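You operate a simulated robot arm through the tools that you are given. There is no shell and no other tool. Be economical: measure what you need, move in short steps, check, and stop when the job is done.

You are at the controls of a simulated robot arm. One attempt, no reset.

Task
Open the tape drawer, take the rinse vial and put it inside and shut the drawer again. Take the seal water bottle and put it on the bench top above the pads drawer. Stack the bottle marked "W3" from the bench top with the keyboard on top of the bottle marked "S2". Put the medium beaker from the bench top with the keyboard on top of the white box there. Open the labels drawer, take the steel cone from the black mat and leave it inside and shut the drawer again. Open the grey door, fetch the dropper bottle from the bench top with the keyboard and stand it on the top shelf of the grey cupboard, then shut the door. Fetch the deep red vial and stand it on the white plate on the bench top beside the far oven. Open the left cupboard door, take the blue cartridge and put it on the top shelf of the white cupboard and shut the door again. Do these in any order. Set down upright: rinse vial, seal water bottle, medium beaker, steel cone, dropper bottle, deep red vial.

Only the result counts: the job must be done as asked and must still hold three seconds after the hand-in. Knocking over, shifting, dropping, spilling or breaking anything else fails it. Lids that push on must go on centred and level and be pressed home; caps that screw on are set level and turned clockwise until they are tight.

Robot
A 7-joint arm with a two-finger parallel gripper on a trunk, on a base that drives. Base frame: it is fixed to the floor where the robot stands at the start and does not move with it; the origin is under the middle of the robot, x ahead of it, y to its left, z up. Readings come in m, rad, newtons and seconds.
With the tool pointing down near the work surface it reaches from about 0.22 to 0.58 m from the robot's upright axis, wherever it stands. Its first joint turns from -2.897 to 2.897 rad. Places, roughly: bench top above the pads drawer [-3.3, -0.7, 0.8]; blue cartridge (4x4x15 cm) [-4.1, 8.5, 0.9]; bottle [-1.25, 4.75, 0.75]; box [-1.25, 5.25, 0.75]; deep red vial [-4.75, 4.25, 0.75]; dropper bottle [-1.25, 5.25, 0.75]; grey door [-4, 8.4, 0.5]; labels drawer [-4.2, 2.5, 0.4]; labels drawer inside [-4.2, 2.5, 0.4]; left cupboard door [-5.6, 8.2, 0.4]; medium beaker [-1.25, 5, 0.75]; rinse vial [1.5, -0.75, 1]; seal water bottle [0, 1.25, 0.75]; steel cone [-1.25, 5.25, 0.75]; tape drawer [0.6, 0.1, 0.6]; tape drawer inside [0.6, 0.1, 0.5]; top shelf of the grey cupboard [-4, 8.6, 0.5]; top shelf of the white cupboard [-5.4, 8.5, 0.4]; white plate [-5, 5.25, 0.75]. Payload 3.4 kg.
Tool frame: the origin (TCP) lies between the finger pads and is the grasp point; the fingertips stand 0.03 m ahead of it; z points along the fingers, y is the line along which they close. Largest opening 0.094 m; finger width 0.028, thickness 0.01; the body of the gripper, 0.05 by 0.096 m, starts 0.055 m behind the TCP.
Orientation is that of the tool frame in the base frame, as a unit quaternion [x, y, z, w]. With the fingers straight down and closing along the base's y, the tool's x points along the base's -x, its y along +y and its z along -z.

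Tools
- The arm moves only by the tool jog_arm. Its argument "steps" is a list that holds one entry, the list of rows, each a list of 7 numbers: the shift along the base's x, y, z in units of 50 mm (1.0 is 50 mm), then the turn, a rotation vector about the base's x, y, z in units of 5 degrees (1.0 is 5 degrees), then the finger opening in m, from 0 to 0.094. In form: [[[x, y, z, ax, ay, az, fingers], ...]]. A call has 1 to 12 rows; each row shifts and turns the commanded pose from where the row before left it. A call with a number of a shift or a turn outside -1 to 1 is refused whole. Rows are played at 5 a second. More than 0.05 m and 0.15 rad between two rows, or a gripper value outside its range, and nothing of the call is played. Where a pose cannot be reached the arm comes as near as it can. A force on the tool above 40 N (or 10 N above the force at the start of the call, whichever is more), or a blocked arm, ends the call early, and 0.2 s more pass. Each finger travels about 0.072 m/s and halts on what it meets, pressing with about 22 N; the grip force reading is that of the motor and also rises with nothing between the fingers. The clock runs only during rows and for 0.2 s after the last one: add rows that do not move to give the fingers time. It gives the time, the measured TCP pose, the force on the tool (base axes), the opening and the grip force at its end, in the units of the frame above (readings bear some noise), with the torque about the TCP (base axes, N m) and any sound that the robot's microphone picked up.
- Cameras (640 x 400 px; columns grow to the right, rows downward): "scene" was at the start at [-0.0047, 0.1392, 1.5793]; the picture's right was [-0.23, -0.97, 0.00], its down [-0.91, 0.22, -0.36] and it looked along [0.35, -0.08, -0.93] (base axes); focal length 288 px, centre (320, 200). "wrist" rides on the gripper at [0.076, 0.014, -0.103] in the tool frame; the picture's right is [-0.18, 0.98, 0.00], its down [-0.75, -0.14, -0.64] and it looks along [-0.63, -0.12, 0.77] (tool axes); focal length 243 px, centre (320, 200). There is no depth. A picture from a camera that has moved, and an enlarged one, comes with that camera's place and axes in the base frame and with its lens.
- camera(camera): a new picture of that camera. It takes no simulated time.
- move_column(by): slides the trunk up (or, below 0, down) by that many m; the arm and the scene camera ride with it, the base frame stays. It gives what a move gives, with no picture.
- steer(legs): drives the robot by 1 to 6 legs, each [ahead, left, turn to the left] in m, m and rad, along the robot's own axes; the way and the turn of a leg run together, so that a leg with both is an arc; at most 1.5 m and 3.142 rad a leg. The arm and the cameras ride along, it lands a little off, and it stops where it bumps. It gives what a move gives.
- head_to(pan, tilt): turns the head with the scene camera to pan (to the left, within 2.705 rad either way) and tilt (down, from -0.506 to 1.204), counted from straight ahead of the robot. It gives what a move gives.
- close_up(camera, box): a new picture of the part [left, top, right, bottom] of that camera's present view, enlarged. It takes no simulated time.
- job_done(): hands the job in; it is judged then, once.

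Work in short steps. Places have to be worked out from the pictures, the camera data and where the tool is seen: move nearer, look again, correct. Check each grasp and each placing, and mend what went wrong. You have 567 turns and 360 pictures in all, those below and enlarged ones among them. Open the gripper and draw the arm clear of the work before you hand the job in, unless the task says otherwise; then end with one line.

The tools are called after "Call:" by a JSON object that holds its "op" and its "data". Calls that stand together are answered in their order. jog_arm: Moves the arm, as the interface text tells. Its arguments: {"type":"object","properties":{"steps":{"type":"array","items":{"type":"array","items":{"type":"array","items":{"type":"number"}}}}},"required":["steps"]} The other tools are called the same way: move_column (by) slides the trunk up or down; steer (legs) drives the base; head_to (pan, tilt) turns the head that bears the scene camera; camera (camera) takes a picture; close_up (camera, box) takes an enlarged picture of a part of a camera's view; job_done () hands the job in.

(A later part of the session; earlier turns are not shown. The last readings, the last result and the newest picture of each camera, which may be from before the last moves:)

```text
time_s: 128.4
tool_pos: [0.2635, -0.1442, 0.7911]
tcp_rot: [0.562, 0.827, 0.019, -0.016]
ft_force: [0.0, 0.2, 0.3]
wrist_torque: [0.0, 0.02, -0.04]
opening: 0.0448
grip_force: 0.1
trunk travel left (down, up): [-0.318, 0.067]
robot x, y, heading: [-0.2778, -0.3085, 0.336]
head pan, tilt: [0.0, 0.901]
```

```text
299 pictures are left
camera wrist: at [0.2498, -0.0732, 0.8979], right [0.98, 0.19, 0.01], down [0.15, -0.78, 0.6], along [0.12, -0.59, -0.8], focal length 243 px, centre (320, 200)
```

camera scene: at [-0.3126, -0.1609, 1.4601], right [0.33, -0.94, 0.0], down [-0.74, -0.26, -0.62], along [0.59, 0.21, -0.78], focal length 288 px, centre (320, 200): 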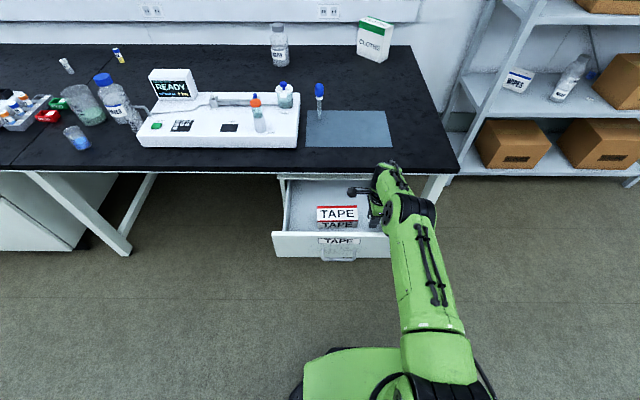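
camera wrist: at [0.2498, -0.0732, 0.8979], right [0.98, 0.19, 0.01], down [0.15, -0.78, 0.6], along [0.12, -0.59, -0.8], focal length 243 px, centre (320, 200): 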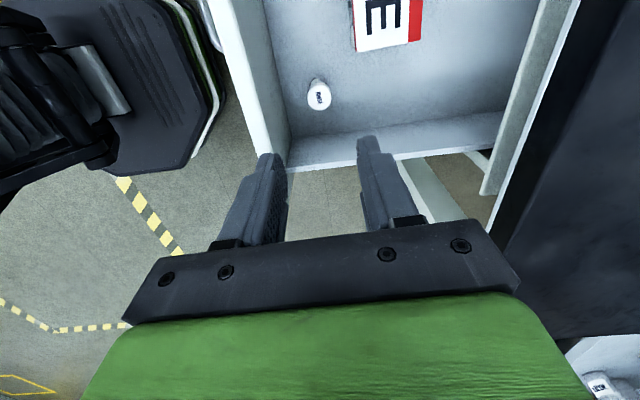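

The vial stands upright beside the tape box. Back off and re-orient the tool to horizontal for pushing the drawer shut.

Call:
{"op": "steer", "data": {"legs": [[-0.3, 0, 0]]}}

Call:
{"op": "jog_arm", "data": {"steps": [[[0, 0, 0, 0, 0, 1, 0.045], [0, 0, 0, 0, 0, 1, 0.03], [0, 0, 0, 0, 0, 1, 0.0], [0, 0, 0, 0, 0, 1, 0.0], [0, 0, 0, 0, 0, 1, 0.0], [0, 0, 0, 0, 0, 1, 0.0], [0, 0, 0, 0, 0, 1, 0.0], [0, 0, 0, 0, 0, 1, 0.0], [0, 0, 0, 0, 0, 1, 0.0], [0, 0, 0, 0, 0, 1, 0.0], [0, 0, 0, 0, 0, 1, 0.0], [0, 0, 0, 0, 0, 1, 0.0]]]}}

Call:
{"op": "jog_arm", "data": {"steps": [[[0, 0, 0, 0, 0, 1, 0.0], [0, 0, 0, 0, 0, 1, 0.0], [0, 0, 0, 0, 0, 1, 0.0], [0, 0, 0, 0, 0, 1, 0.0], [0, 0, 0, 0, 0, 1, 0.0], [0, 0, 0, 0, 0, 1, 0.0], [0, 0, 0, 0.33, -0.94, 0, 0.0], [0, 0, 0, 0.33, -0.94, 0, 0.0], [0, 0, 0, 0.33, -0.94, 0, 0.0], [0, 0, 0, 0.33, -0.94, 0, 0.0], [0, 0, 0, 0.33, -0.94, 0, 0.0], [0, 0, 0, 0.33, -0.94, 0, 0.0]]]}}

Call:
{"op": "jog_arm", "data": {"steps": [[[0, 0, 0, 0.33, -0.94, 0, 0.0], [0, 0, 0, 0.33, -0.94, 0, 0.0], [0, 0, 0, 0.33, -0.94, 0, 0.0], [0, 0, 0, 0.33, -0.94, 0, 0.0], [0, 0, 0, 0.33, -0.94, 0, 0.0], [0, 0, 0, 0.33, -0.94, 0, 0.0], [0, 0, 0, 0.33, -0.94, 0, 0.0], [0, 0, 0, 0.33, -0.94, 0, 0.0], [0, 0, 0, 0.33, -0.94, 0, 0.0], [0, 0, 0, 0.33, -0.94, 0, 0.0], [0, 0, 0, 0.33, -0.94, 0, 0.0], [0, 0, 0, 0.33, -0.94, 0, 0.0]]]}}

Call:
{"op": "camera", "data": {"camera": "scene"}}

```text
time_s: 130.4
tool_pos: [-0.0177, -0.2453, 0.7909]
tcp_rot: [0.565, 0.825, 0.019, -0.015]
ft_force: [-0.9, 1.0, 0.2]
wrist_torque: [0.0, 0.0, 0.0]
opening: 0.0449
grip_force: 0.1
trunk travel left (down, up): [-0.318, 0.067]
robot x, y, heading: [-0.5599, -0.4099, 0.329]
head pan, tilt: [0.0, 0.901]
```

```text
time_s: 133.0
tool_pos: [-0.0235, -0.2471, 0.7941]
tcp_rot: [0.075, 0.997, 0.009, -0.023]
ft_force: [-0.5, 0.2, 0.4]
wrist_torque: [0.01, 0.01, -0.01]
opening: 0.0001
grip_force: 22.0
out of reach, approached as far as the arm can: row 6
trunk travel left (down, up): [-0.318, 0.067]
robot x, y, heading: [-0.5583, -0.4067, 0.335]
head pan, tilt: [0.0, 0.901]
```

```text
time_s: 135.6
tool_pos: [-0.028, -0.2498, 0.7926]
tcp_rot: [-0.18, 0.955, 0.042, 0.231]
ft_force: [-0.1, -0.5, 0.8]
wrist_torque: [0.0, -0.02, 0.03]
opening: 0.0
grip_force: 21.6
out of reach, approached as far as the arm can: row 1
trunk travel left (down, up): [-0.318, 0.067]
robot x, y, heading: [-0.5621, -0.4062, 0.333]
head pan, tilt: [0.0, 0.901]
```

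```text
time_s: 138.2
tool_pos: [-0.029, -0.2479, 0.7934]
tcp_rot: [-0.137, 0.712, 0.109, 0.68]
ft_force: [0.2, 0.2, 0.2]
wrist_torque: [0.01, 0.03, -0.01]
opening: 0.0
grip_force: 22.3
trunk travel left (down, up): [-0.318, 0.067]
robot x, y, heading: [-0.5593, -0.4084, 0.331]
head pan, tilt: [0.0, 0.901]
```

```text
298 pictures are left
camera scene: at [-0.5938, -0.2587, 1.6431], right [0.32, -0.95, 0.0], down [-0.74, -0.25, -0.62], along [0.59, 0.2, -0.78], focal length 288 px, centre (320, 200)
```

scene: 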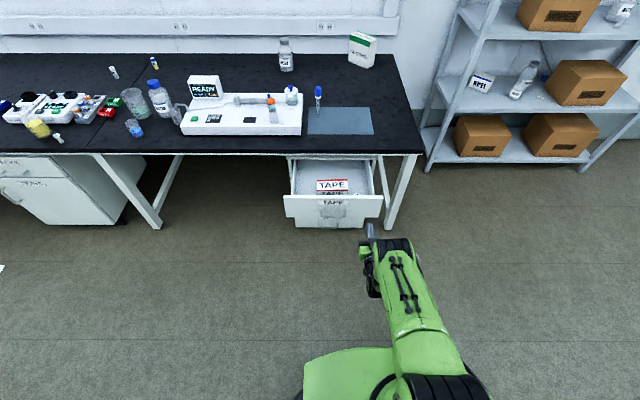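

Strafe to the drawer centre and lower to face height, then check before pushing.

Call:
{"op": "steer", "data": {"legs": [[0, 0.117, 0]]}}

Call:
{"op": "move_column", "data": {"by": -0.145}}

Call:
{"op": "camera", "data": {"camera": "scene"}}

```text
time_s: 139.5
tool_pos: [-0.0667, -0.1389, 0.7929]
tcp_rot: [-0.137, 0.713, 0.108, 0.68]
ft_force: [0.2, 0.1, 0.2]
wrist_torque: [-0.01, -0.03, -0.03]
opening: 0.0
grip_force: 22.3
trunk travel left (down, up): [-0.318, 0.067]
robot x, y, heading: [-0.5993, -0.2966, 0.332]
head pan, tilt: [0.0, 0.901]
```

```text
time_s: 141.2
tool_pos: [-0.0663, -0.1392, 0.6477]
tcp_rot: [-0.137, 0.713, 0.108, 0.679]
ft_force: [0.6, 0.0, 1.2]
wrist_torque: [-0.04, -0.04, -0.03]
opening: 0.0
grip_force: 22.0
trunk travel left (down, up): [-0.173, 0.212]
robot x, y, heading: [-0.5964, -0.2983, 0.325]
head pan, tilt: [0.0, 0.901]
```

```text
297 pictures are left
camera scene: at [-0.6315, -0.1483, 1.4984], right [0.32, -0.95, 0.0], down [-0.74, -0.25, -0.62], along [0.59, 0.2, -0.78], focal length 288 px, centre (320, 200)
```

scene: 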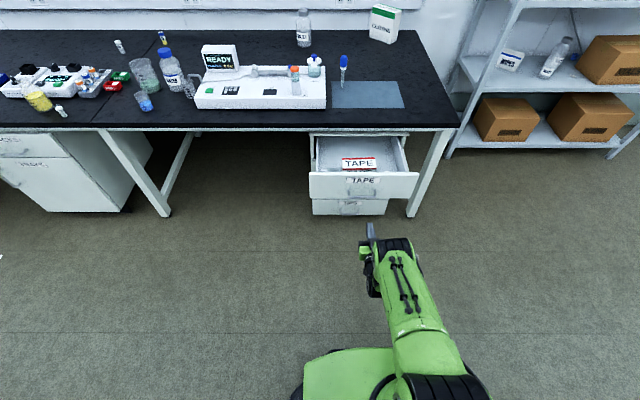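

Aligned with the drawer face. Drive up to contact and push gently.

Call:
{"op": "steer", "data": {"legs": [[0.17, 0, 0], [0.06, 0, 0], [0.06, 0, 0]]}}

Call:
{"op": "camera", "data": {"camera": "scene"}}

```text
time_s: 143.8
tool_pos: [0.213, -0.0444, 0.6476]
tcp_rot: [-0.137, 0.713, 0.108, 0.679]
ft_force: [-0.4, 0.3, -0.6]
wrist_torque: [-0.03, -0.05, -0.01]
opening: 0.0
grip_force: 22.0
trunk travel left (down, up): [-0.173, 0.212]
robot x, y, heading: [-0.3212, -0.2024, 0.328]
head pan, tilt: [0.0, 0.901]
```

```text
296 pictures are left
camera scene: at [-0.351, -0.0526, 1.4985], right [0.32, -0.95, 0.0], down [-0.74, -0.25, -0.62], along [0.59, 0.2, -0.78], focal length 288 px, centre (320, 200)
```

scene: 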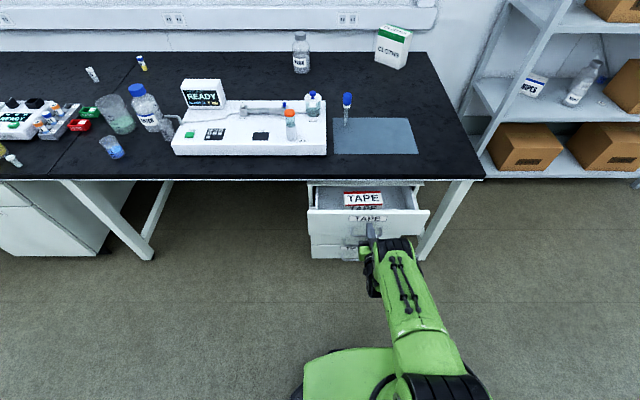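

The drawer moves in. Continue.

Call:
{"op": "steer", "data": {"legs": [[0.06, 0, 0], [0.05, 0, 0], [0.04, 0, 0]]}}

Call:
{"op": "camera", "data": {"camera": "scene"}}

```text
time_s: 145.8
tool_pos: [0.3541, 0.0059, 0.6472]
tcp_rot: [-0.138, 0.713, 0.11, 0.678]
ft_force: [-0.1, 0.2, 0.4]
wrist_torque: [-0.01, 0.0, 0.03]
opening: 0.0
grip_force: 22.4
trunk travel left (down, up): [-0.173, 0.212]
robot x, y, heading: [-0.1765, -0.1513, 0.328]
head pan, tilt: [0.0, 0.901]
```

```text
295 pictures are left
camera scene: at [-0.2086, -0.0039, 1.4985], right [0.32, -0.95, 0.0], down [-0.74, -0.25, -0.62], along [0.59, 0.2, -0.78], focal length 288 px, centre (320, 200)
```

scene: 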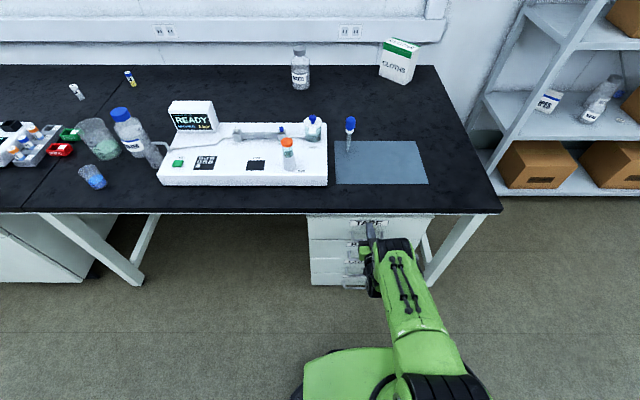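

Nearly closed; press in a touch more with the arm until resistance.

Call:
{"op": "jog_arm", "data": {"steps": [[[0.19, 0.065, 0, 0, 0, 0, 0.0], [0.19, 0.065, 0, 0, 0, 0, 0.0], [0.19, 0.065, 0, 0, 0, 0, 0.0], [0, 0, 0, 0, 0, 0, 0.0]]]}}

Call:
{"op": "camera", "data": {"camera": "wrist"}}

```text
time_s: 146.2
tool_pos: [0.3599, 0.0062, 0.6493]
tcp_rot: [-0.136, 0.713, 0.108, 0.68]
ft_force: [-16.5, -6.5, 11.0]
wrist_torque: [0.14, -0.52, -0.07]
opening: 0.0
grip_force: 21.9
trunk travel left (down, up): [-0.173, 0.212]
robot x, y, heading: [-0.1799, -0.1544, 0.326]
head pan, tilt: [0.0, 0.901]
stopped in row 2: the force on the tool passed its limit at 44 N (the readings are from after the stop); the commanded pose is now the measured one
```

```text
294 pictures are left
camera wrist: at [0.2557, -0.0186, 0.5779], right [-0.33, 0.93, 0.15], down [-0.52, -0.32, 0.79], along [0.78, 0.18, 0.59], focal length 243 px, centre (320, 200)
```

wrist: 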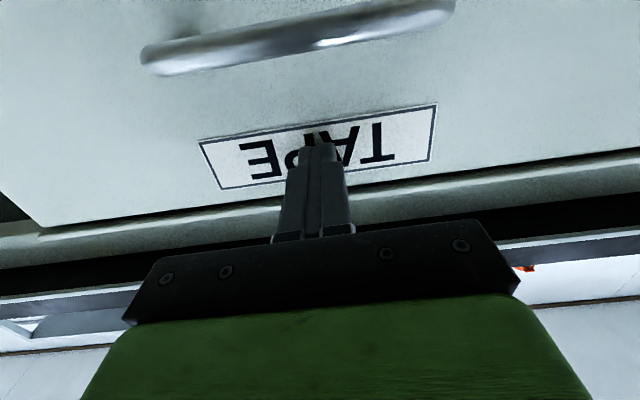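

Drawer firmly shut. Back off, raise, and turn the tool down again.

Call:
{"op": "steer", "data": {"legs": [[-0.35, 0, 0]]}}

Call:
{"op": "move_column", "data": {"by": 0.2}}

Call:
{"op": "jog_arm", "data": {"steps": [[[0, 0, 0.3, -0.33, 0.94, 0, 0.0], [0, 0, 0.3, -0.33, 0.94, 0, 0.0], [0, 0, 0.3, -0.33, 0.94, 0, 0.0], [0, 0, 0.3, -0.33, 0.94, 0, 0.0], [0, 0, 0.3, -0.33, 0.94, 0, 0.0], [0, 0, 0.3, -0.33, 0.94, 0, 0.0], [0, 0, 0, -0.33, 0.94, 0, 0.0], [0, 0, 0, -0.33, 0.94, 0, 0.0], [0, 0, 0, -0.33, 0.94, 0, 0.0], [0, 0, 0, -0.33, 0.94, 0, 0.0], [0, 0, 0, -0.33, 0.94, 0, 0.0], [0, 0, 0, -0.33, 0.94, 0, 0.0]]]}}

Call:
{"op": "jog_arm", "data": {"steps": [[[0, 0, 0, -0.33, 0.94, 0, 0.0], [0, 0, 0, -0.33, 0.94, 0, 0.0], [0, 0, 0, -0.33, 0.94, 0, 0.0], [0, 0, 0, -0.33, 0.94, 0, 0.03], [0, 0, 0, -0.33, 0.94, 0, 0.06], [0, 0, 0, -0.33, 0.8, 0, 0.09], [0, 0, 0, 0, 0, 0, 0.09]]]}}

Call:
{"op": "head_to", "data": {"pan": 0.7, "tilt": 0.6}}

Call:
{"op": "camera", "data": {"camera": "scene"}}

```text
time_s: 148.5
tool_pos: [0.0348, -0.1071, 0.6467]
tcp_rot: [-0.136, 0.715, 0.106, 0.678]
ft_force: [0.4, -0.5, 0.0]
wrist_torque: [-0.01, 0.01, 0.01]
opening: 0.0002
grip_force: 21.7
trunk travel left (down, up): [-0.173, 0.212]
robot x, y, heading: [-0.5071, -0.2664, 0.331]
head pan, tilt: [0.0, 0.901]
```

```text
time_s: 150.7
tool_pos: [0.0352, -0.1046, 0.8461]
tcp_rot: [-0.136, 0.714, 0.108, 0.678]
ft_force: [-0.7, 0.6, -0.7]
wrist_torque: [0.0, -0.02, 0.01]
opening: 0.0
grip_force: 21.8
trunk travel left (down, up): [-0.373, 0.012]
robot x, y, heading: [-0.5072, -0.2672, 0.325]
head pan, tilt: [0.0, 0.901]
```

```text
time_s: 153.3
tool_pos: [0.0343, -0.1051, 0.9367]
tcp_rot: [-0.178, 0.956, 0.039, 0.23]
ft_force: [-0.1, -1.0, -0.2]
wrist_torque: [0.01, -0.01, -0.01]
opening: 0.0
grip_force: 22.1
trunk travel left (down, up): [-0.373, 0.012]
robot x, y, heading: [-0.5078, -0.2656, 0.329]
head pan, tilt: [0.0, 0.901]
```

```text
time_s: 154.9
tool_pos: [0.034, -0.1057, 0.9361]
tcp_rot: [-0.183, 0.983, 0.0, -0.02]
ft_force: [-0.3, 0.3, -0.2]
wrist_torque: [0.0, -0.02, -0.03]
opening: 0.0899
grip_force: 0.1
trunk travel left (down, up): [-0.373, 0.012]
robot x, y, heading: [-0.507, -0.2669, 0.329]
head pan, tilt: [0.0, 0.901]
```

```text
time_s: 155.9
tool_pos: [0.0356, -0.106, 0.9364]
tcp_rot: [-0.183, 0.983, 0.0, -0.02]
ft_force: [-0.3, -0.1, -0.5]
wrist_torque: [0.01, 0.01, 0.01]
opening: 0.0902
grip_force: 0.0
trunk travel left (down, up): [-0.373, 0.012]
robot x, y, heading: [-0.5039, -0.2678, 0.329]
head pan, tilt: [0.7, 0.6]
```

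```text
293 pictures are left
camera scene: at [-0.5643, -0.0651, 1.723], right [0.86, -0.52, 0.0], down [-0.29, -0.48, -0.82], along [0.43, 0.71, -0.57], focal length 288 px, centre (320, 200)
```

scene: 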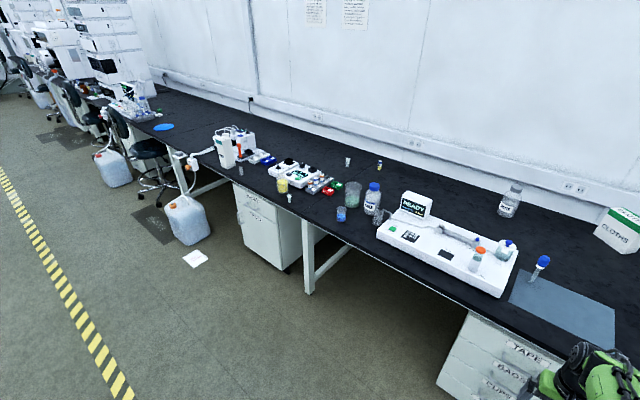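

I enlarge the area around (0, 1.25) to find the seal water bottle.

Call:
{"op": "close_up", "data": {"camera": "scene", "box": [180, 120, 420, 270]}}

Call:
{"op": "close_up", "data": {"camera": "scene", "box": [260, 150, 400, 240]}}

```text
2.67 times, centred on (300, 195) of scene
camera zoom: at [-0.5643, -0.0651, 1.723], right [0.86, -0.52, 0.0], down [-0.29, -0.48, -0.82], along [0.43, 0.71, -0.57], focal length 768 px, centre (373, 213)
```

zoom: 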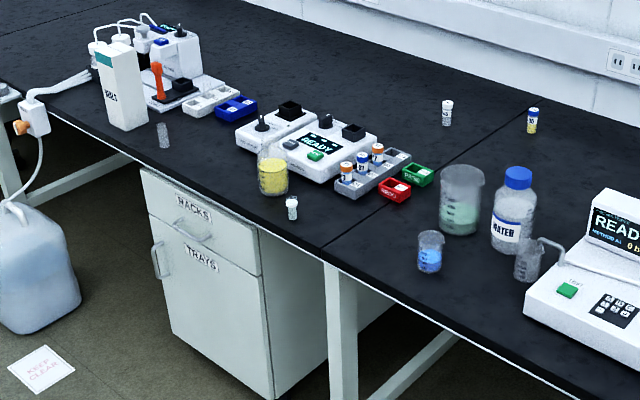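

```text
4.44 times, centred on (330, 195) of scene
camera zoom: at [-0.5643, -0.0651, 1.723], right [0.86, -0.52, 0.0], down [-0.29, -0.48, -0.82], along [0.43, 0.71, -0.57], focal length 1281 px, centre (276, 222)
```

zoom: 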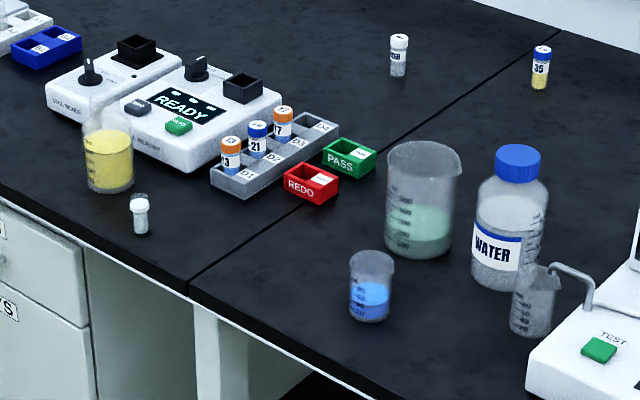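

The small bottle near the yellow flask at ≈(0.006, 1.224) fits. Drive over in front of it and look closer.

Call:
{"op": "steer", "data": {"legs": [[0, 0.62, 0], [0, 0.62, 0], [0.35, 0, 0]]}}

Call:
{"op": "head_to", "data": {"pan": 0.0, "tilt": 0.9}}

Call:
{"op": "camera", "data": {"camera": "scene"}}

Call:
{"op": "camera", "data": {"camera": "wrist"}}

```text
time_s: 164.3
tool_pos: [-0.044, 1.1722, 0.9358]
tcp_rot: [-0.188, 0.982, 0.0, -0.02]
ft_force: [0.2, 0.0, -1.3]
wrist_torque: [-0.01, 0.01, -0.03]
opening: 0.0898
grip_force: 0.1
trunk travel left (down, up): [-0.373, 0.012]
robot x, y, heading: [-0.5797, 1.0107, 0.335]
head pan, tilt: [0.7, 0.6]
```

```text
time_s: 165.4
tool_pos: [-0.0427, 1.1715, 0.9359]
tcp_rot: [-0.188, 0.982, -0.001, -0.021]
ft_force: [0.3, 0.0, 0.1]
wrist_torque: [-0.03, 0.01, 0.01]
opening: 0.0902
grip_force: 0.1
trunk travel left (down, up): [-0.373, 0.012]
robot x, y, heading: [-0.5786, 1.0044, 0.336]
head pan, tilt: [0.0, 0.901]
```

```text
290 pictures are left
camera scene: at [-0.6166, 1.1554, 1.6983], right [0.33, -0.94, 0.0], down [-0.74, -0.26, -0.62], along [0.59, 0.21, -0.78], focal length 288 px, centre (320, 200)
```

scene: 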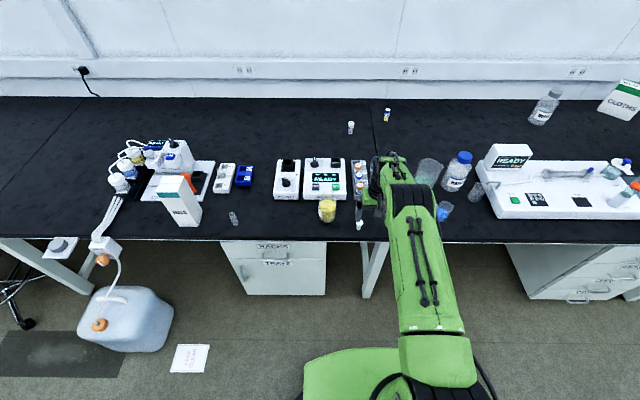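

```text
289 pictures are left
camera wrist: at [-0.1155, 1.1576, 1.0417], right [-0.19, 0.98, 0.0], down [0.78, 0.15, 0.61], along [0.6, 0.12, -0.79], focal length 243 px, centre (320, 200)
```

wrist: 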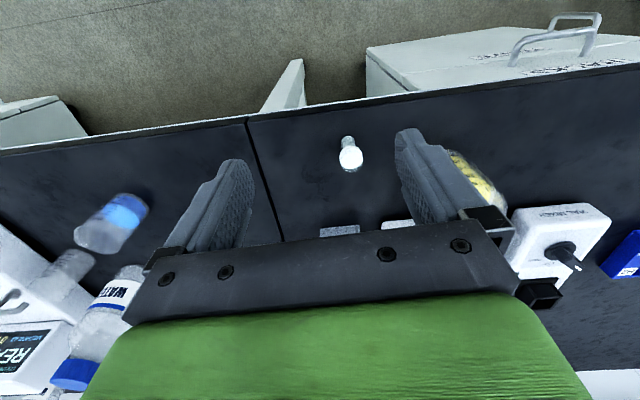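

Enlarge the candidate small bottles.

Call:
{"op": "close_up", "data": {"camera": "scene", "box": [200, 190, 400, 240]}}

Call:
{"op": "close_up", "data": {"camera": "wrist", "box": [300, 110, 420, 185]}}

Call:
{"op": "close_up", "data": {"camera": "scene", "box": [150, 160, 270, 235]}}

```text
3.20 times, centred on (300, 215) of scene
camera zoom: at [-0.6166, 1.1554, 1.6983], right [0.33, -0.94, 0.0], down [-0.74, -0.26, -0.62], along [0.59, 0.21, -0.78], focal length 922 px, centre (384, 152)
```

zoom: 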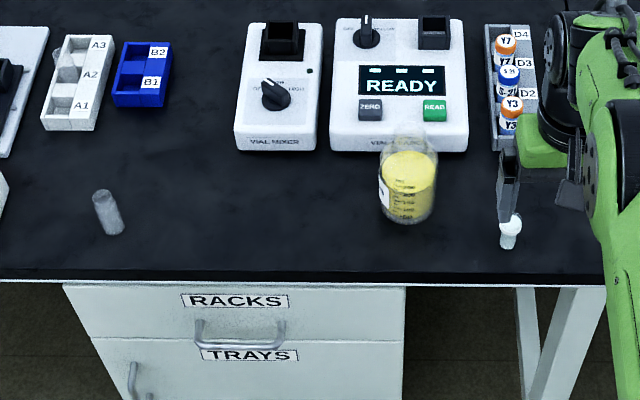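

```text
5.33 times, centred on (360, 148) of wrist
camera zoom: at [-0.1155, 1.1576, 1.0417], right [-0.19, 0.98, 0.0], down [0.78, 0.15, 0.61], along [0.6, 0.12, -0.79], focal length 1294 px, centre (107, 480)
```

zoom: 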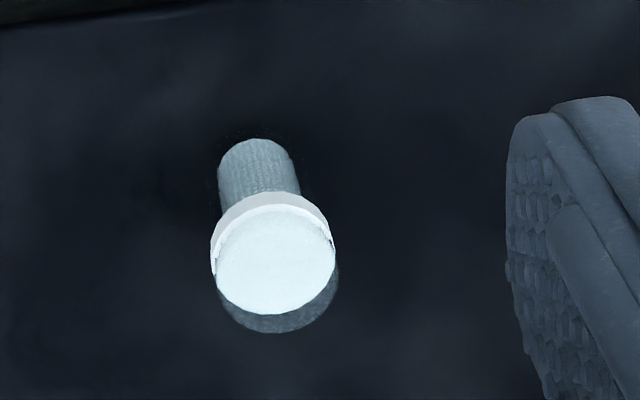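

```text
5.33 times, centred on (210, 198) of scene
camera zoom: at [-0.6166, 1.1554, 1.6983], right [0.33, -0.94, 0.0], down [-0.74, -0.26, -0.62], along [0.59, 0.21, -0.78], focal length 1537 px, centre (907, 213)
```

zoom: 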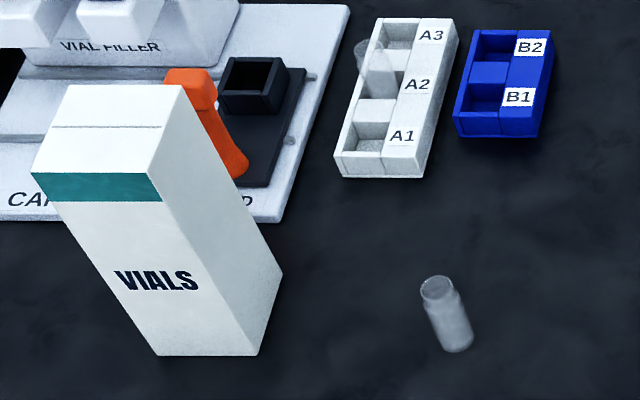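

Neither shows a label from here; the yellow flask seems to have one on its left. I move left to read labels.

Call:
{"op": "steer", "data": {"legs": [[-0.2, 0, 0], [0, 0.5, 0]]}}

Call:
{"op": "head_to", "data": {"pan": -0.5, "tilt": 0.8}}

Call:
{"op": "camera", "data": {"camera": "scene"}}

```text
time_s: 169.5
tool_pos: [-0.3999, 1.5881, 0.9361]
tcp_rot: [-0.189, 0.982, -0.002, -0.02]
ft_force: [-0.9, -0.1, 0.7]
wrist_torque: [-0.02, 0.0, -0.02]
opening: 0.0899
grip_force: 0.1
trunk travel left (down, up): [-0.373, 0.012]
robot x, y, heading: [-0.9432, 1.4243, 0.342]
head pan, tilt: [0.0, 0.901]
```

```text
time_s: 170.5
tool_pos: [-0.4012, 1.5872, 0.9357]
tcp_rot: [-0.19, 0.982, 0.0, -0.021]
ft_force: [-1.1, 1.5, -0.7]
wrist_torque: [-0.01, -0.02, -0.01]
opening: 0.0903
grip_force: 0.1
trunk travel left (down, up): [-0.373, 0.012]
robot x, y, heading: [-0.9373, 1.4223, 0.342]
head pan, tilt: [-0.499, 0.799]
```

```text
285 pictures are left
camera scene: at [-0.9656, 1.5316, 1.7062], right [-0.16, -0.99, 0.0], down [-0.71, 0.11, -0.7], along [0.69, -0.11, -0.72], focal length 288 px, centre (320, 200)
```

scene: 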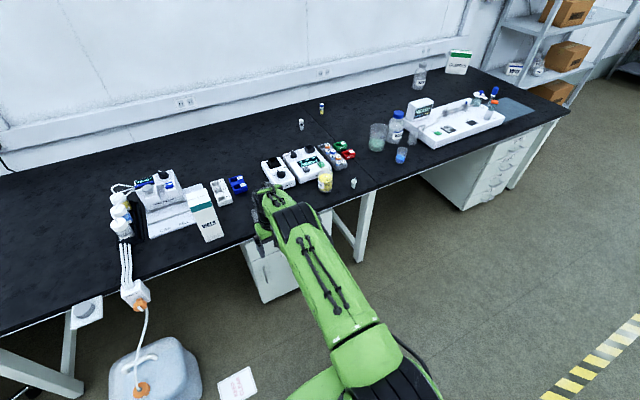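

Call:
{"op": "close_up", "data": {"camera": "scene", "box": [300, 155, 380, 205]}}

Call:
{"op": "close_up", "data": {"camera": "scene", "box": [80, 155, 250, 261]}}

```text
8.00 times, centred on (340, 180) of scene
camera zoom: at [-0.9656, 1.5316, 1.7062], right [-0.16, -0.99, 0.0], down [-0.71, 0.11, -0.7], along [0.69, -0.11, -0.72], focal length 2305 px, centre (160, 360)
```

zoom: 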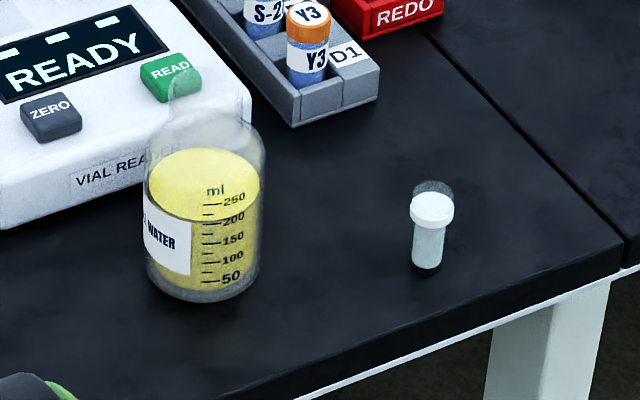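

```text
3.76 times, centred on (165, 208) of scene
camera zoom: at [-0.9656, 1.5316, 1.7062], right [-0.16, -0.99, 0.0], down [-0.71, 0.11, -0.7], along [0.69, -0.11, -0.72], focal length 1085 px, centre (904, 170)
```

zoom: 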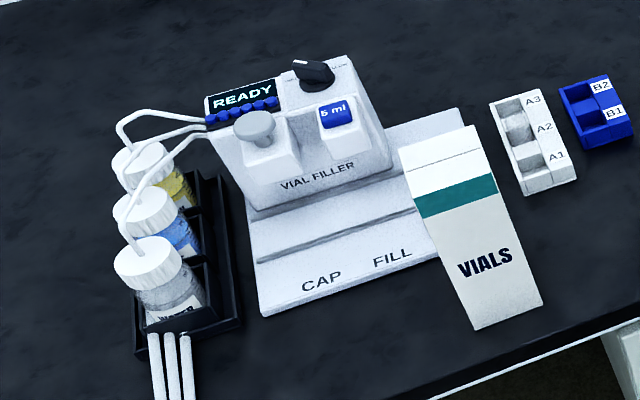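

The yellow bottle's label reads "…L WATER": it is the (open) seal water bottle at ≈(0.015, 1.345). Raise the arm and position over it.

Call:
{"op": "jog_arm", "data": {"steps": [[[0, 0, 0.8, 0, 0, 0, 0.094], [0, 0, 0.8, 0, 0, 0, 0.094], [0, 0, 0, 0, 0, 0, 0.094]]]}}

Call:
{"op": "steer", "data": {"legs": [[0, -0.38, -0.01], [0.2, 0, 0]]}}

Call:
{"op": "camera", "data": {"camera": "wrist"}}

```text
time_s: 171.3
tool_pos: [-0.3993, 1.5865, 1.0169]
tcp_rot: [-0.19, 0.981, -0.001, -0.021]
ft_force: [0.4, 0.1, -0.2]
wrist_torque: [-0.01, -0.02, 0.0]
opening: 0.0937
grip_force: 0.0
trunk travel left (down, up): [-0.373, 0.012]
robot x, y, heading: [-0.9369, 1.4196, 0.342]
head pan, tilt: [-0.499, 0.799]
```

```text
time_s: 174.9
tool_pos: [-0.0823, 1.2654, 1.0154]
tcp_rot: [-0.177, 0.984, 0.0, -0.02]
ft_force: [0.4, 0.7, -0.3]
wrist_torque: [0.03, 0.02, 0.01]
opening: 0.094
grip_force: 0.0
trunk travel left (down, up): [-0.373, 0.012]
robot x, y, heading: [-0.624, 1.1132, 0.315]
head pan, tilt: [-0.499, 0.799]
```

```text
282 pictures are left
camera wrist: at [-0.1541, 1.2531, 1.123], right [-0.17, 0.99, 0.0], down [0.78, 0.13, 0.61], along [0.6, 0.1, -0.79], focal length 243 px, centre (320, 200)
```

wrist: 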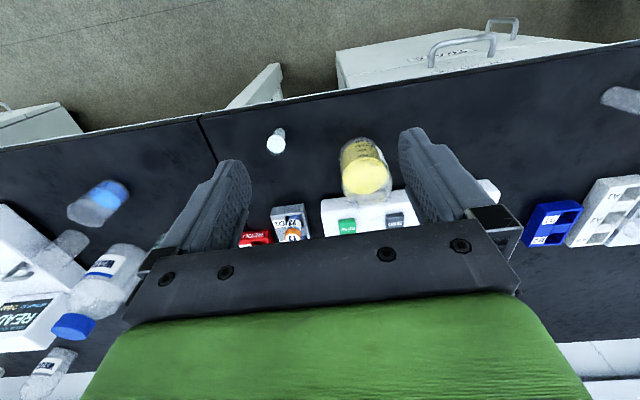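

Bottle base at (0.010, 1.343). Jog and drive to bring the TCP above it.

Call:
{"op": "jog_arm", "data": {"steps": [[[-0.7, 0.25, 0, 0, 0, 0, 0.094], [-0.7, 0.25, 0, 0, 0, -0.3, 0.094], [0, 0, 0, 0, 0, 0, 0.094]]]}}

Call:
{"op": "steer", "data": {"legs": [[0.17, 0, 0.015]]}}

Call:
{"op": "camera", "data": {"camera": "wrist"}}

```text
time_s: 175.7
tool_pos: [-0.153, 1.2873, 1.0149]
tcp_rot: [-0.163, 0.986, 0.0, -0.021]
ft_force: [-0.5, 0.9, 0.1]
wrist_torque: [0.02, -0.03, -0.03]
opening: 0.0938
grip_force: 0.0
trunk travel left (down, up): [-0.373, 0.012]
robot x, y, heading: [-0.6246, 1.1106, 0.313]
head pan, tilt: [-0.499, 0.799]
```

```text
time_s: 177.2
tool_pos: [0.0034, 1.3487, 1.0149]
tcp_rot: [-0.171, 0.985, 0.0, -0.021]
ft_force: [1.1, -0.7, -0.2]
wrist_torque: [-0.03, 0.03, 0.0]
opening: 0.094
grip_force: 0.1
trunk travel left (down, up): [-0.373, 0.012]
robot x, y, heading: [-0.4665, 1.1644, 0.33]
head pan, tilt: [-0.499, 0.799]
```

```text
281 pictures are left
camera wrist: at [-0.0677, 1.3371, 1.1214], right [-0.16, 0.99, 0.0], down [0.78, 0.13, 0.61], along [0.6, 0.09, -0.79], focal length 243 px, centre (320, 200)
```

wrist: 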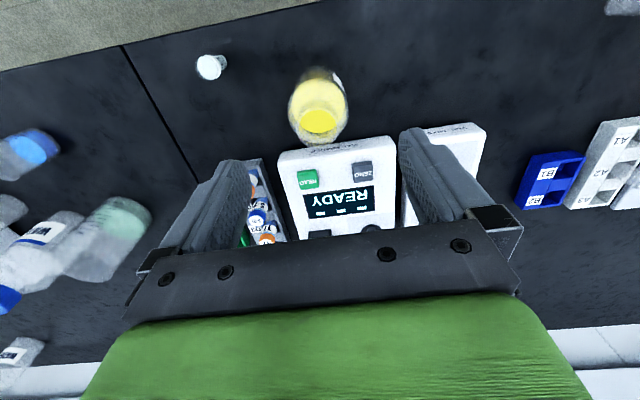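

Well aligned, ~8 mm short. Correct and descend to just above the bottle, then recheck.

Call:
{"op": "jog_arm", "data": {"steps": [[[0.16, 0.02, -0.6, 0, 0, 0, 0.094], [0, 0, -0.6, 0, 0, 0, 0.094], [0, 0, 0, 0, 0, 0, 0.094]]]}}

Call:
{"op": "camera", "data": {"camera": "wrist"}}

```text
time_s: 177.9
tool_pos: [0.0111, 1.3509, 0.9566]
tcp_rot: [-0.172, 0.985, 0.0, -0.02]
ft_force: [-0.7, -0.5, -0.3]
wrist_torque: [-0.02, -0.01, -0.01]
opening: 0.0938
grip_force: 0.1
trunk travel left (down, up): [-0.373, 0.012]
robot x, y, heading: [-0.4666, 1.1699, 0.334]
head pan, tilt: [-0.499, 0.799]
```

```text
280 pictures are left
camera wrist: at [-0.0613, 1.3397, 1.0632], right [-0.16, 0.99, 0.0], down [0.78, 0.12, 0.61], along [0.6, 0.1, -0.79], focal length 243 px, centre (320, 200)
```

wrist: 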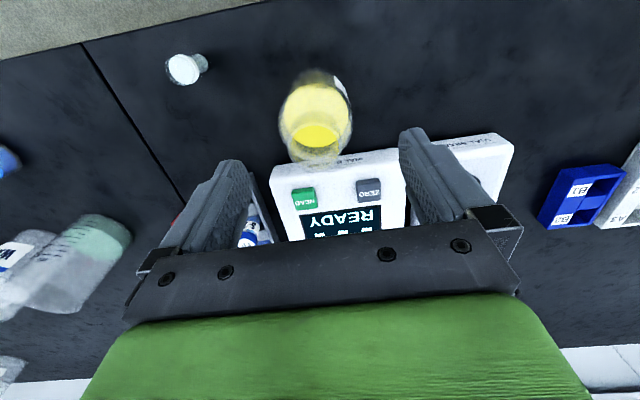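

The bottle is ~0.16 m tall, so I'll grip its neck. Descend to TCP z≈0.885 and look.

Call:
{"op": "jog_arm", "data": {"steps": [[[0.02, 0, -0.5, 0, 0, 0, 0.094], [0, 0, -0.5, 0, 0, 0, 0.094], [0, 0, -0.3, 0, 0, 0, 0.094], [0, 0, 0, 0, 0, 0, 0.094]]]}}

Call:
{"op": "camera", "data": {"camera": "wrist"}}

Call:
{"op": "head_to", "data": {"pan": 0.1, "tilt": 0.9}}

Call:
{"op": "close_up", "data": {"camera": "scene", "box": [200, 100, 440, 250]}}

```text
time_s: 178.9
tool_pos: [0.0135, 1.3495, 0.8892]
tcp_rot: [-0.171, 0.985, -0.001, -0.02]
ft_force: [0.0, -0.2, 0.6]
wrist_torque: [-0.03, -0.01, -0.02]
opening: 0.0941
grip_force: 0.0
trunk travel left (down, up): [-0.373, 0.012]
robot x, y, heading: [-0.4674, 1.1677, 0.327]
head pan, tilt: [-0.499, 0.799]
```

```text
279 pictures are left
camera wrist: at [-0.0594, 1.3383, 0.9961], right [-0.16, 0.99, 0.0], down [0.78, 0.13, 0.61], along [0.6, 0.1, -0.79], focal length 243 px, centre (320, 200)
```

wrist: 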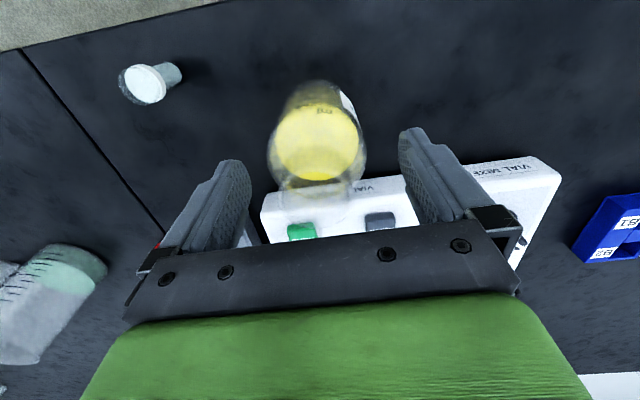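

```text
time_s: 179.9
tool_pos: [0.0131, 1.3489, 0.8899]
tcp_rot: [-0.171, 0.985, 0.0, -0.02]
ft_force: [-0.2, -0.4, -0.6]
wrist_torque: [0.01, 0.03, 0.0]
opening: 0.094
grip_force: 0.0
trunk travel left (down, up): [-0.373, 0.012]
robot x, y, heading: [-0.4691, 1.1678, 0.328]
head pan, tilt: [0.099, 0.901]
```

```text
2.67 times, centred on (320, 175) of scene
camera zoom: at [-0.5021, 1.3235, 1.6983], right [0.41, -0.91, 0.0], down [-0.71, -0.32, -0.62], along [0.57, 0.26, -0.78], focal length 768 px, centre (320, 267)
```

zoom: 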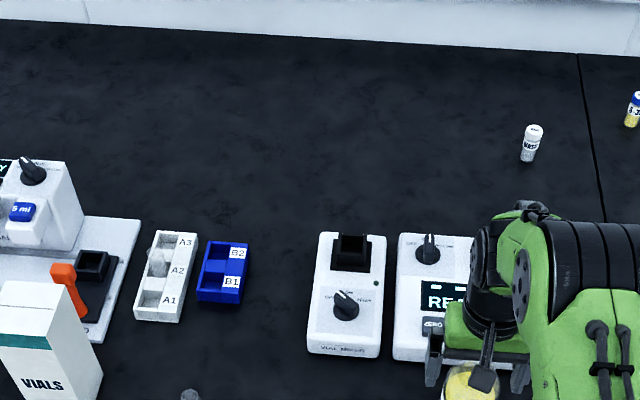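

Zoom the wrist view to see the bottle's neck clearly.

Call:
{"op": "close_up", "data": {"camera": "wrist", "box": [220, 70, 420, 220]}}

```text
2.67 times, centred on (320, 145) of wrist
camera zoom: at [-0.0593, 1.3383, 0.9962], right [-0.16, 0.99, 0.0], down [0.78, 0.13, 0.61], along [0.6, 0.1, -0.79], focal length 647 px, centre (320, 347)
```

zoom: 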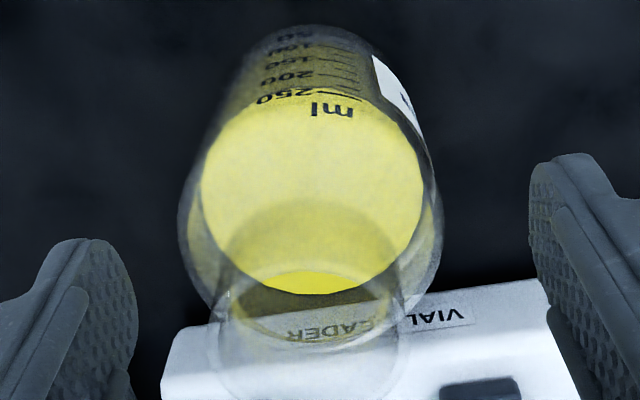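

Clear view: neck Ø≈36 mm from z 0.866 to 0.90, centred. Raise 6 mm and close on it.

Call:
{"op": "jog_arm", "data": {"steps": [[[0, 0, 0.13, 0, 0, 0, 0.07], [0, 0, 0, 0, 0, 0, 0.05], [0, 0, 0, 0, 0, 0, 0.042], [0, 0, 0, 0, 0, 0, 0.036], [0, 0, 0, 0, 0, 0, 0.03], [0, 0, 0, 0, 0, 0, 0.01], [0, 0, 0, 0, 0, 0, 0.01]]]}}

Call:
{"op": "camera", "data": {"camera": "wrist"}}

```text
time_s: 181.6
tool_pos: [0.0133, 1.3485, 0.8979]
tcp_rot: [-0.172, 0.985, -0.001, -0.02]
ft_force: [0.2, -1.7, 1.0]
wrist_torque: [-0.35, -0.13, -0.03]
opening: 0.0412
grip_force: 22.1
trunk travel left (down, up): [-0.373, 0.012]
robot x, y, heading: [-0.468, 1.1675, 0.33]
head pan, tilt: [0.099, 0.901]
```

```text
276 pictures are left
camera wrist: at [-0.0596, 1.3375, 1.0036], right [-0.16, 0.99, 0.0], down [0.78, 0.13, 0.61], along [0.6, 0.09, -0.79], focal length 243 px, centre (320, 200)
```

wrist: 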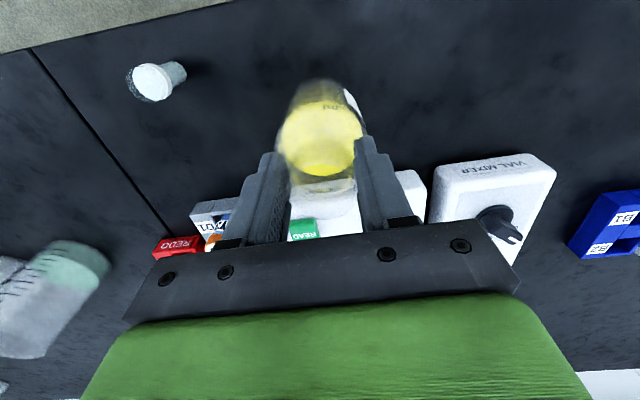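

Gripped at 41 mm. Lift slowly and check.

Call:
{"op": "jog_arm", "data": {"steps": [[[0, 0, 0.2, 0, 0, 0, 0.01], [0, 0, 0.2, 0, 0, 0, 0.01], [0, 0, 0.2, 0, 0, 0, 0.01], [0, 0, 0.2, 0, 0, 0, 0.01], [0, 0, 0, 0, 0, 0, 0.01]]]}}

Call:
{"op": "camera", "data": {"camera": "wrist"}}

```text
time_s: 182.8
tool_pos: [0.0127, 1.3505, 0.9366]
tcp_rot: [-0.171, 0.985, 0.0, -0.021]
ft_force: [-0.6, 0.4, -4.2]
wrist_torque: [0.0, 0.05, 0.01]
opening: 0.0414
grip_force: 21.8
trunk travel left (down, up): [-0.373, 0.012]
robot x, y, heading: [-0.4679, 1.1673, 0.326]
head pan, tilt: [0.099, 0.901]
```

```text
275 pictures are left
camera wrist: at [-0.0595, 1.3394, 1.0435], right [-0.16, 0.99, 0.0], down [0.78, 0.13, 0.61], along [0.6, 0.09, -0.79], focal length 243 px, centre (320, 200)
```

wrist: 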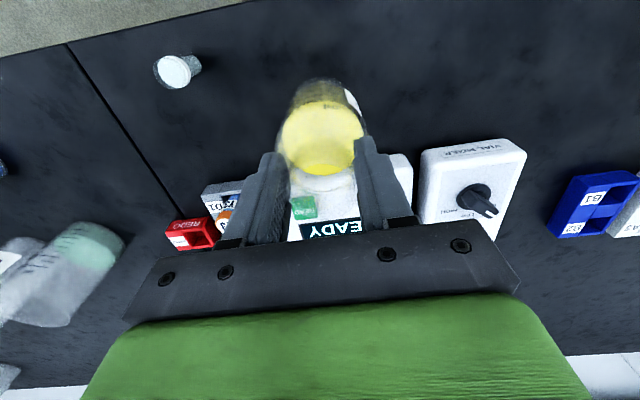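

The bottle is held (4 N). Raise more and reverse out, then look behind for the route to the opposite bench.

Call:
{"op": "jog_arm", "data": {"steps": [[[0, 0, 0.4, 0, 0, 0, 0.01], [0, 0, 0.4, 0, 0, 0, 0.01], [0, 0, 0.4, 0, 0, 0, 0.01], [0, 0, 0.3, 0, 0, 0, 0.01], [0, 0, 0, 0, 0, 0, 0.01]]]}}

Call:
{"op": "steer", "data": {"legs": [[-0.3, 0, 0], [-0.3, 0, 0]]}}

Call:
{"op": "head_to", "data": {"pan": 2.7, "tilt": 0.4}}

Call:
{"op": "camera", "data": {"camera": "scene"}}

Call:
{"op": "head_to", "data": {"pan": 1.6, "tilt": 0.4}}

Call:
{"op": "camera", "data": {"camera": "scene"}}

Call:
{"op": "head_to", "data": {"pan": -2.7, "tilt": 0.4}}

Call:
{"op": "camera", "data": {"camera": "scene"}}

```text
time_s: 183.9
tool_pos: [0.0136, 1.3487, 1.013]
tcp_rot: [-0.171, 0.985, 0.0, -0.02]
ft_force: [0.6, 0.3, -3.8]
wrist_torque: [-0.01, 0.03, 0.01]
opening: 0.0412
grip_force: 21.5
trunk travel left (down, up): [-0.373, 0.012]
robot x, y, heading: [-0.4656, 1.1674, 0.331]
head pan, tilt: [0.099, 0.901]
```

```text
time_s: 187.7
tool_pos: [-0.5576, 1.1545, 1.0129]
tcp_rot: [-0.169, 0.985, 0.0, -0.02]
ft_force: [-0.2, 0.0, -3.8]
wrist_torque: [-0.03, -0.02, -0.01]
opening: 0.0413
grip_force: 21.9
trunk travel left (down, up): [-0.373, 0.012]
robot x, y, heading: [-1.0395, 0.9751, 0.323]
head pan, tilt: [0.099, 0.901]
```

```text
time_s: 190.0
tool_pos: [-0.5558, 1.1549, 1.013]
tcp_rot: [-0.17, 0.985, 0.0, -0.02]
ft_force: [0.2, -0.4, -3.6]
wrist_torque: [-0.02, 0.04, 0.02]
opening: 0.0413
grip_force: 22.2
trunk travel left (down, up): [-0.373, 0.012]
robot x, y, heading: [-1.0353, 0.9727, 0.331]
head pan, tilt: [2.7, 0.4]
```

```text
274 pictures are left
camera scene: at [-1.2323, 1.1107, 1.7413], right [0.12, 0.99, 0.0], down [0.39, -0.05, -0.92], along [-0.92, 0.11, -0.39], focal length 288 px, centre (320, 200)
```

scene: 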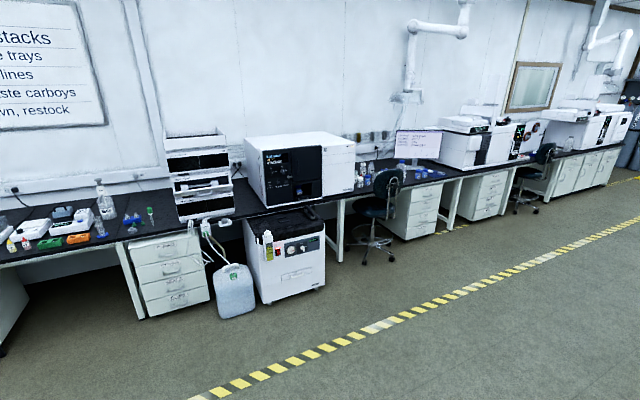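

```text
time_s: 191.3
tool_pos: [-0.5557, 1.1561, 1.0121]
tcp_rot: [-0.169, 0.985, 0.001, -0.021]
ft_force: [-0.1, -0.6, -3.5]
wrist_torque: [-0.02, 0.02, 0.03]
opening: 0.0414
grip_force: 21.7
trunk travel left (down, up): [-0.373, 0.012]
robot x, y, heading: [-1.0374, 0.9737, 0.328]
head pan, tilt: [1.6, 0.4]
```

```text
273 pictures are left
camera scene: at [-1.1726, 1.1868, 1.7413], right [0.94, 0.35, 0.0], down [0.14, -0.36, -0.92], along [-0.32, 0.86, -0.39], focal length 288 px, centre (320, 200)
```

scene: 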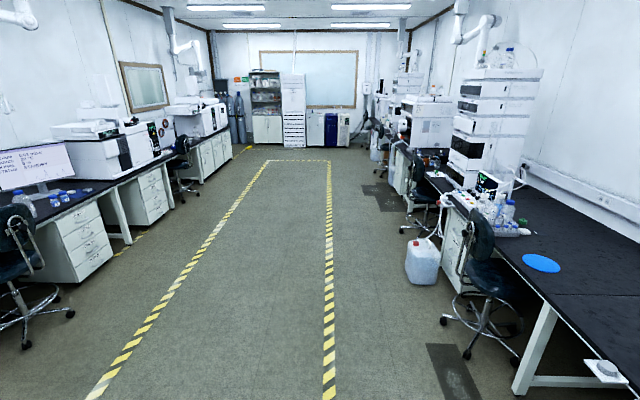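

```text
time_s: 194.8
tool_pos: [-0.5556, 1.1548, 1.0112]
tcp_rot: [-0.17, 0.985, 0.001, -0.021]
ft_force: [-0.9, -0.9, -3.4]
wrist_torque: [-0.02, 0.04, 0.03]
opening: 0.0412
grip_force: 22.0
trunk travel left (down, up): [-0.373, 0.012]
robot x, y, heading: [-1.0339, 0.9741, 0.33]
head pan, tilt: [-2.7, 0.4]
```

```text
272 pictures are left
camera scene: at [-1.2069, 1.0356, 1.7413], right [-0.69, 0.72, 0.0], down [0.28, 0.27, -0.92], along [-0.66, -0.64, -0.39], focal length 288 px, centre (320, 200)
```

scene: 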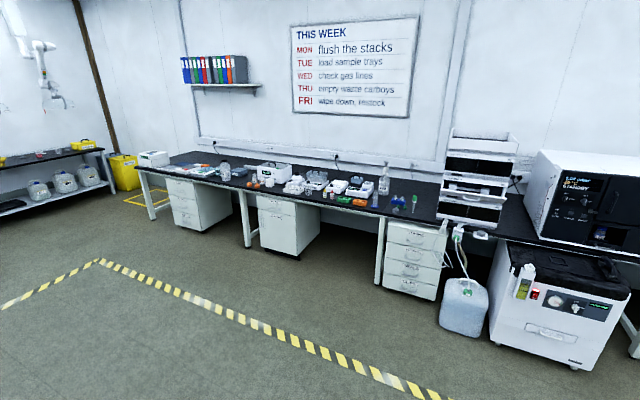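

The opposite bench is clear to reach. Enlarge the drawer units there to find PADS.

Call:
{"op": "close_up", "data": {"camera": "scene", "box": [140, 140, 460, 310]}}

Call:
{"op": "close_up", "data": {"camera": "scene", "box": [230, 150, 390, 260]}}

```text
2.00 times, centred on (300, 225) of scene
camera zoom: at [-1.2069, 1.0356, 1.7413], right [-0.69, 0.72, 0.0], down [0.28, 0.27, -0.92], along [-0.66, -0.64, -0.39], focal length 576 px, centre (360, 150)
```

zoom: 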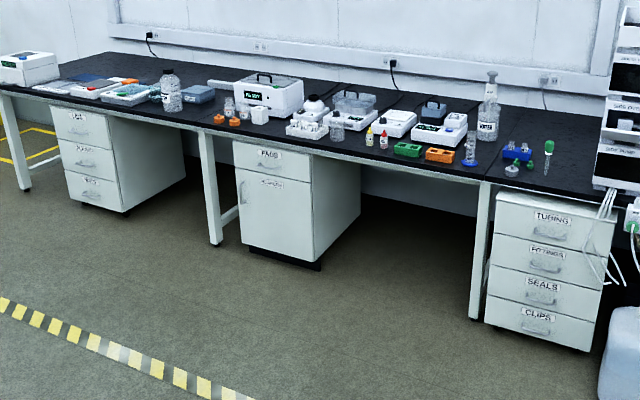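

```text
3.64 times, centred on (310, 205) of scene
camera zoom: at [-1.2069, 1.0356, 1.7413], right [-0.69, 0.72, 0.0], down [0.28, 0.27, -0.92], along [-0.66, -0.64, -0.39], focal length 1048 px, centre (356, 182)
```

zoom: 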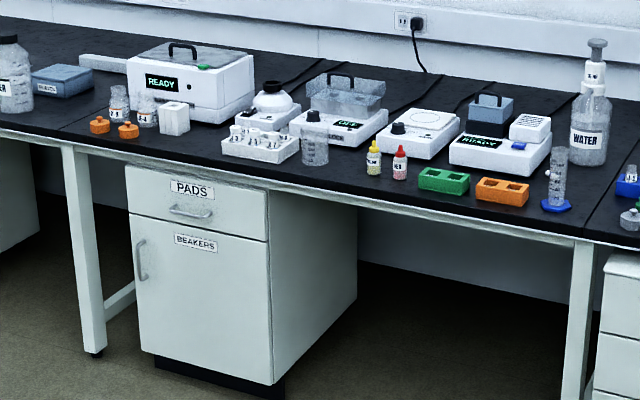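

PADS is the top drawer of the middle unit. Drive back, turn around and approach that bench.

Call:
{"op": "steer", "data": {"legs": [[-0.7, 0, 0], [0, 0, 1.571], [0, 0, 1.571], [0, 0.65, 0], [0, 0.6, 0]]}}

Call:
{"op": "head_to", "data": {"pan": 0.0, "tilt": 0.6}}

Call:
{"op": "camera", "data": {"camera": "scene"}}

```text
time_s: 212.7
tool_pos: [-1.6509, -0.6147, 1.0132]
tcp_rot: [0.976, 0.218, 0.02, -0.002]
ft_force: [0.2, 0.8, -4.3]
wrist_torque: [0.0, -0.01, -0.04]
opening: 0.0412
grip_force: 21.9
trunk travel left (down, up): [-0.373, 0.012]
robot x, y, heading: [-1.1925, -0.3869, -2.712]
head pan, tilt: [-2.7, 0.4]
```

```text
time_s: 215.1
tool_pos: [-1.6503, -0.6142, 1.0131]
tcp_rot: [0.976, 0.218, 0.021, -0.002]
ft_force: [0.6, -0.5, -3.8]
wrist_torque: [0.02, -0.03, -0.04]
opening: 0.0412
grip_force: 22.1
trunk travel left (down, up): [-0.373, 0.012]
robot x, y, heading: [-1.1879, -0.3882, -2.71]
head pan, tilt: [0.0, 0.6]
```

```text
269 pictures are left
camera scene: at [-1.1542, -0.5364, 1.723], right [-0.41, 0.91, 0.0], down [0.51, 0.23, -0.82], along [-0.75, -0.34, -0.57], focal length 288 px, centre (320, 200)
```

scene: 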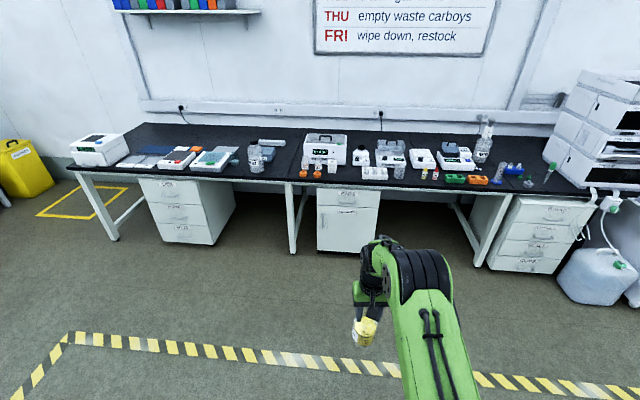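

Correct heading by −0.1 and drive nearer.

Call:
{"op": "steer", "data": {"legs": [[0, 0, -0.1], [0.75, 0, 0]]}}

Call:
{"op": "head_to", "data": {"pan": 0.0, "tilt": 0.75}}

Call:
{"op": "camera", "data": {"camera": "scene"}}

Call:
{"op": "camera", "data": {"camera": "wrist"}}

```text
time_s: 219.6
tool_pos: [-2.3643, -0.8103, 1.0135]
tcp_rot: [0.984, 0.174, 0.02, -0.001]
ft_force: [-0.4, 0.0, -3.7]
wrist_torque: [0.01, -0.07, 0.01]
opening: 0.0415
grip_force: 22.2
trunk travel left (down, up): [-0.373, 0.012]
robot x, y, heading: [-1.8827, -0.626, -2.805]
head pan, tilt: [0.0, 0.6]
```

```text
time_s: 220.3
tool_pos: [-2.3649, -0.8092, 1.0121]
tcp_rot: [0.984, 0.175, 0.02, -0.001]
ft_force: [0.1, -0.5, -3.7]
wrist_torque: [0.0, -0.07, 0.0]
opening: 0.0412
grip_force: 22.1
trunk travel left (down, up): [-0.373, 0.012]
robot x, y, heading: [-1.8864, -0.6258, -2.803]
head pan, tilt: [0.0, 0.75]
```

```text
268 pictures are left
camera scene: at [-1.8568, -0.776, 1.7102], right [-0.33, 0.94, 0.0], down [0.64, 0.22, -0.73], along [-0.69, -0.24, -0.68], focal length 288 px, centre (320, 200)
```

scene: 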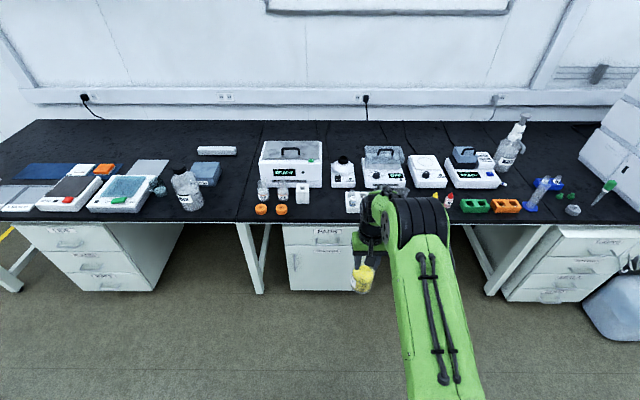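

```text
267 pictures are left
camera wrist: at [-2.2916, -0.798, 1.1188], right [0.16, -0.99, 0.0], down [-0.78, -0.13, 0.61], along [-0.6, -0.1, -0.79], focal length 243 px, centre (320, 200)
```

wrist: 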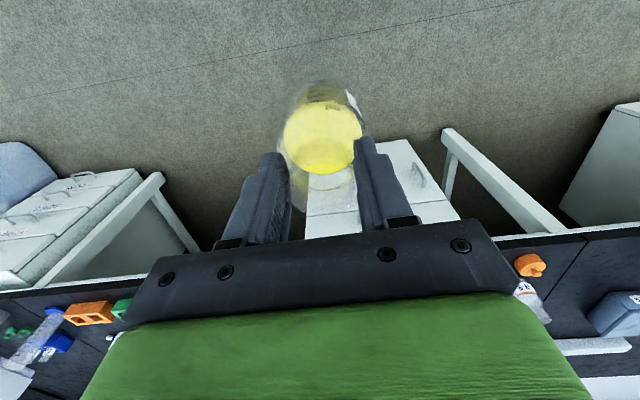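

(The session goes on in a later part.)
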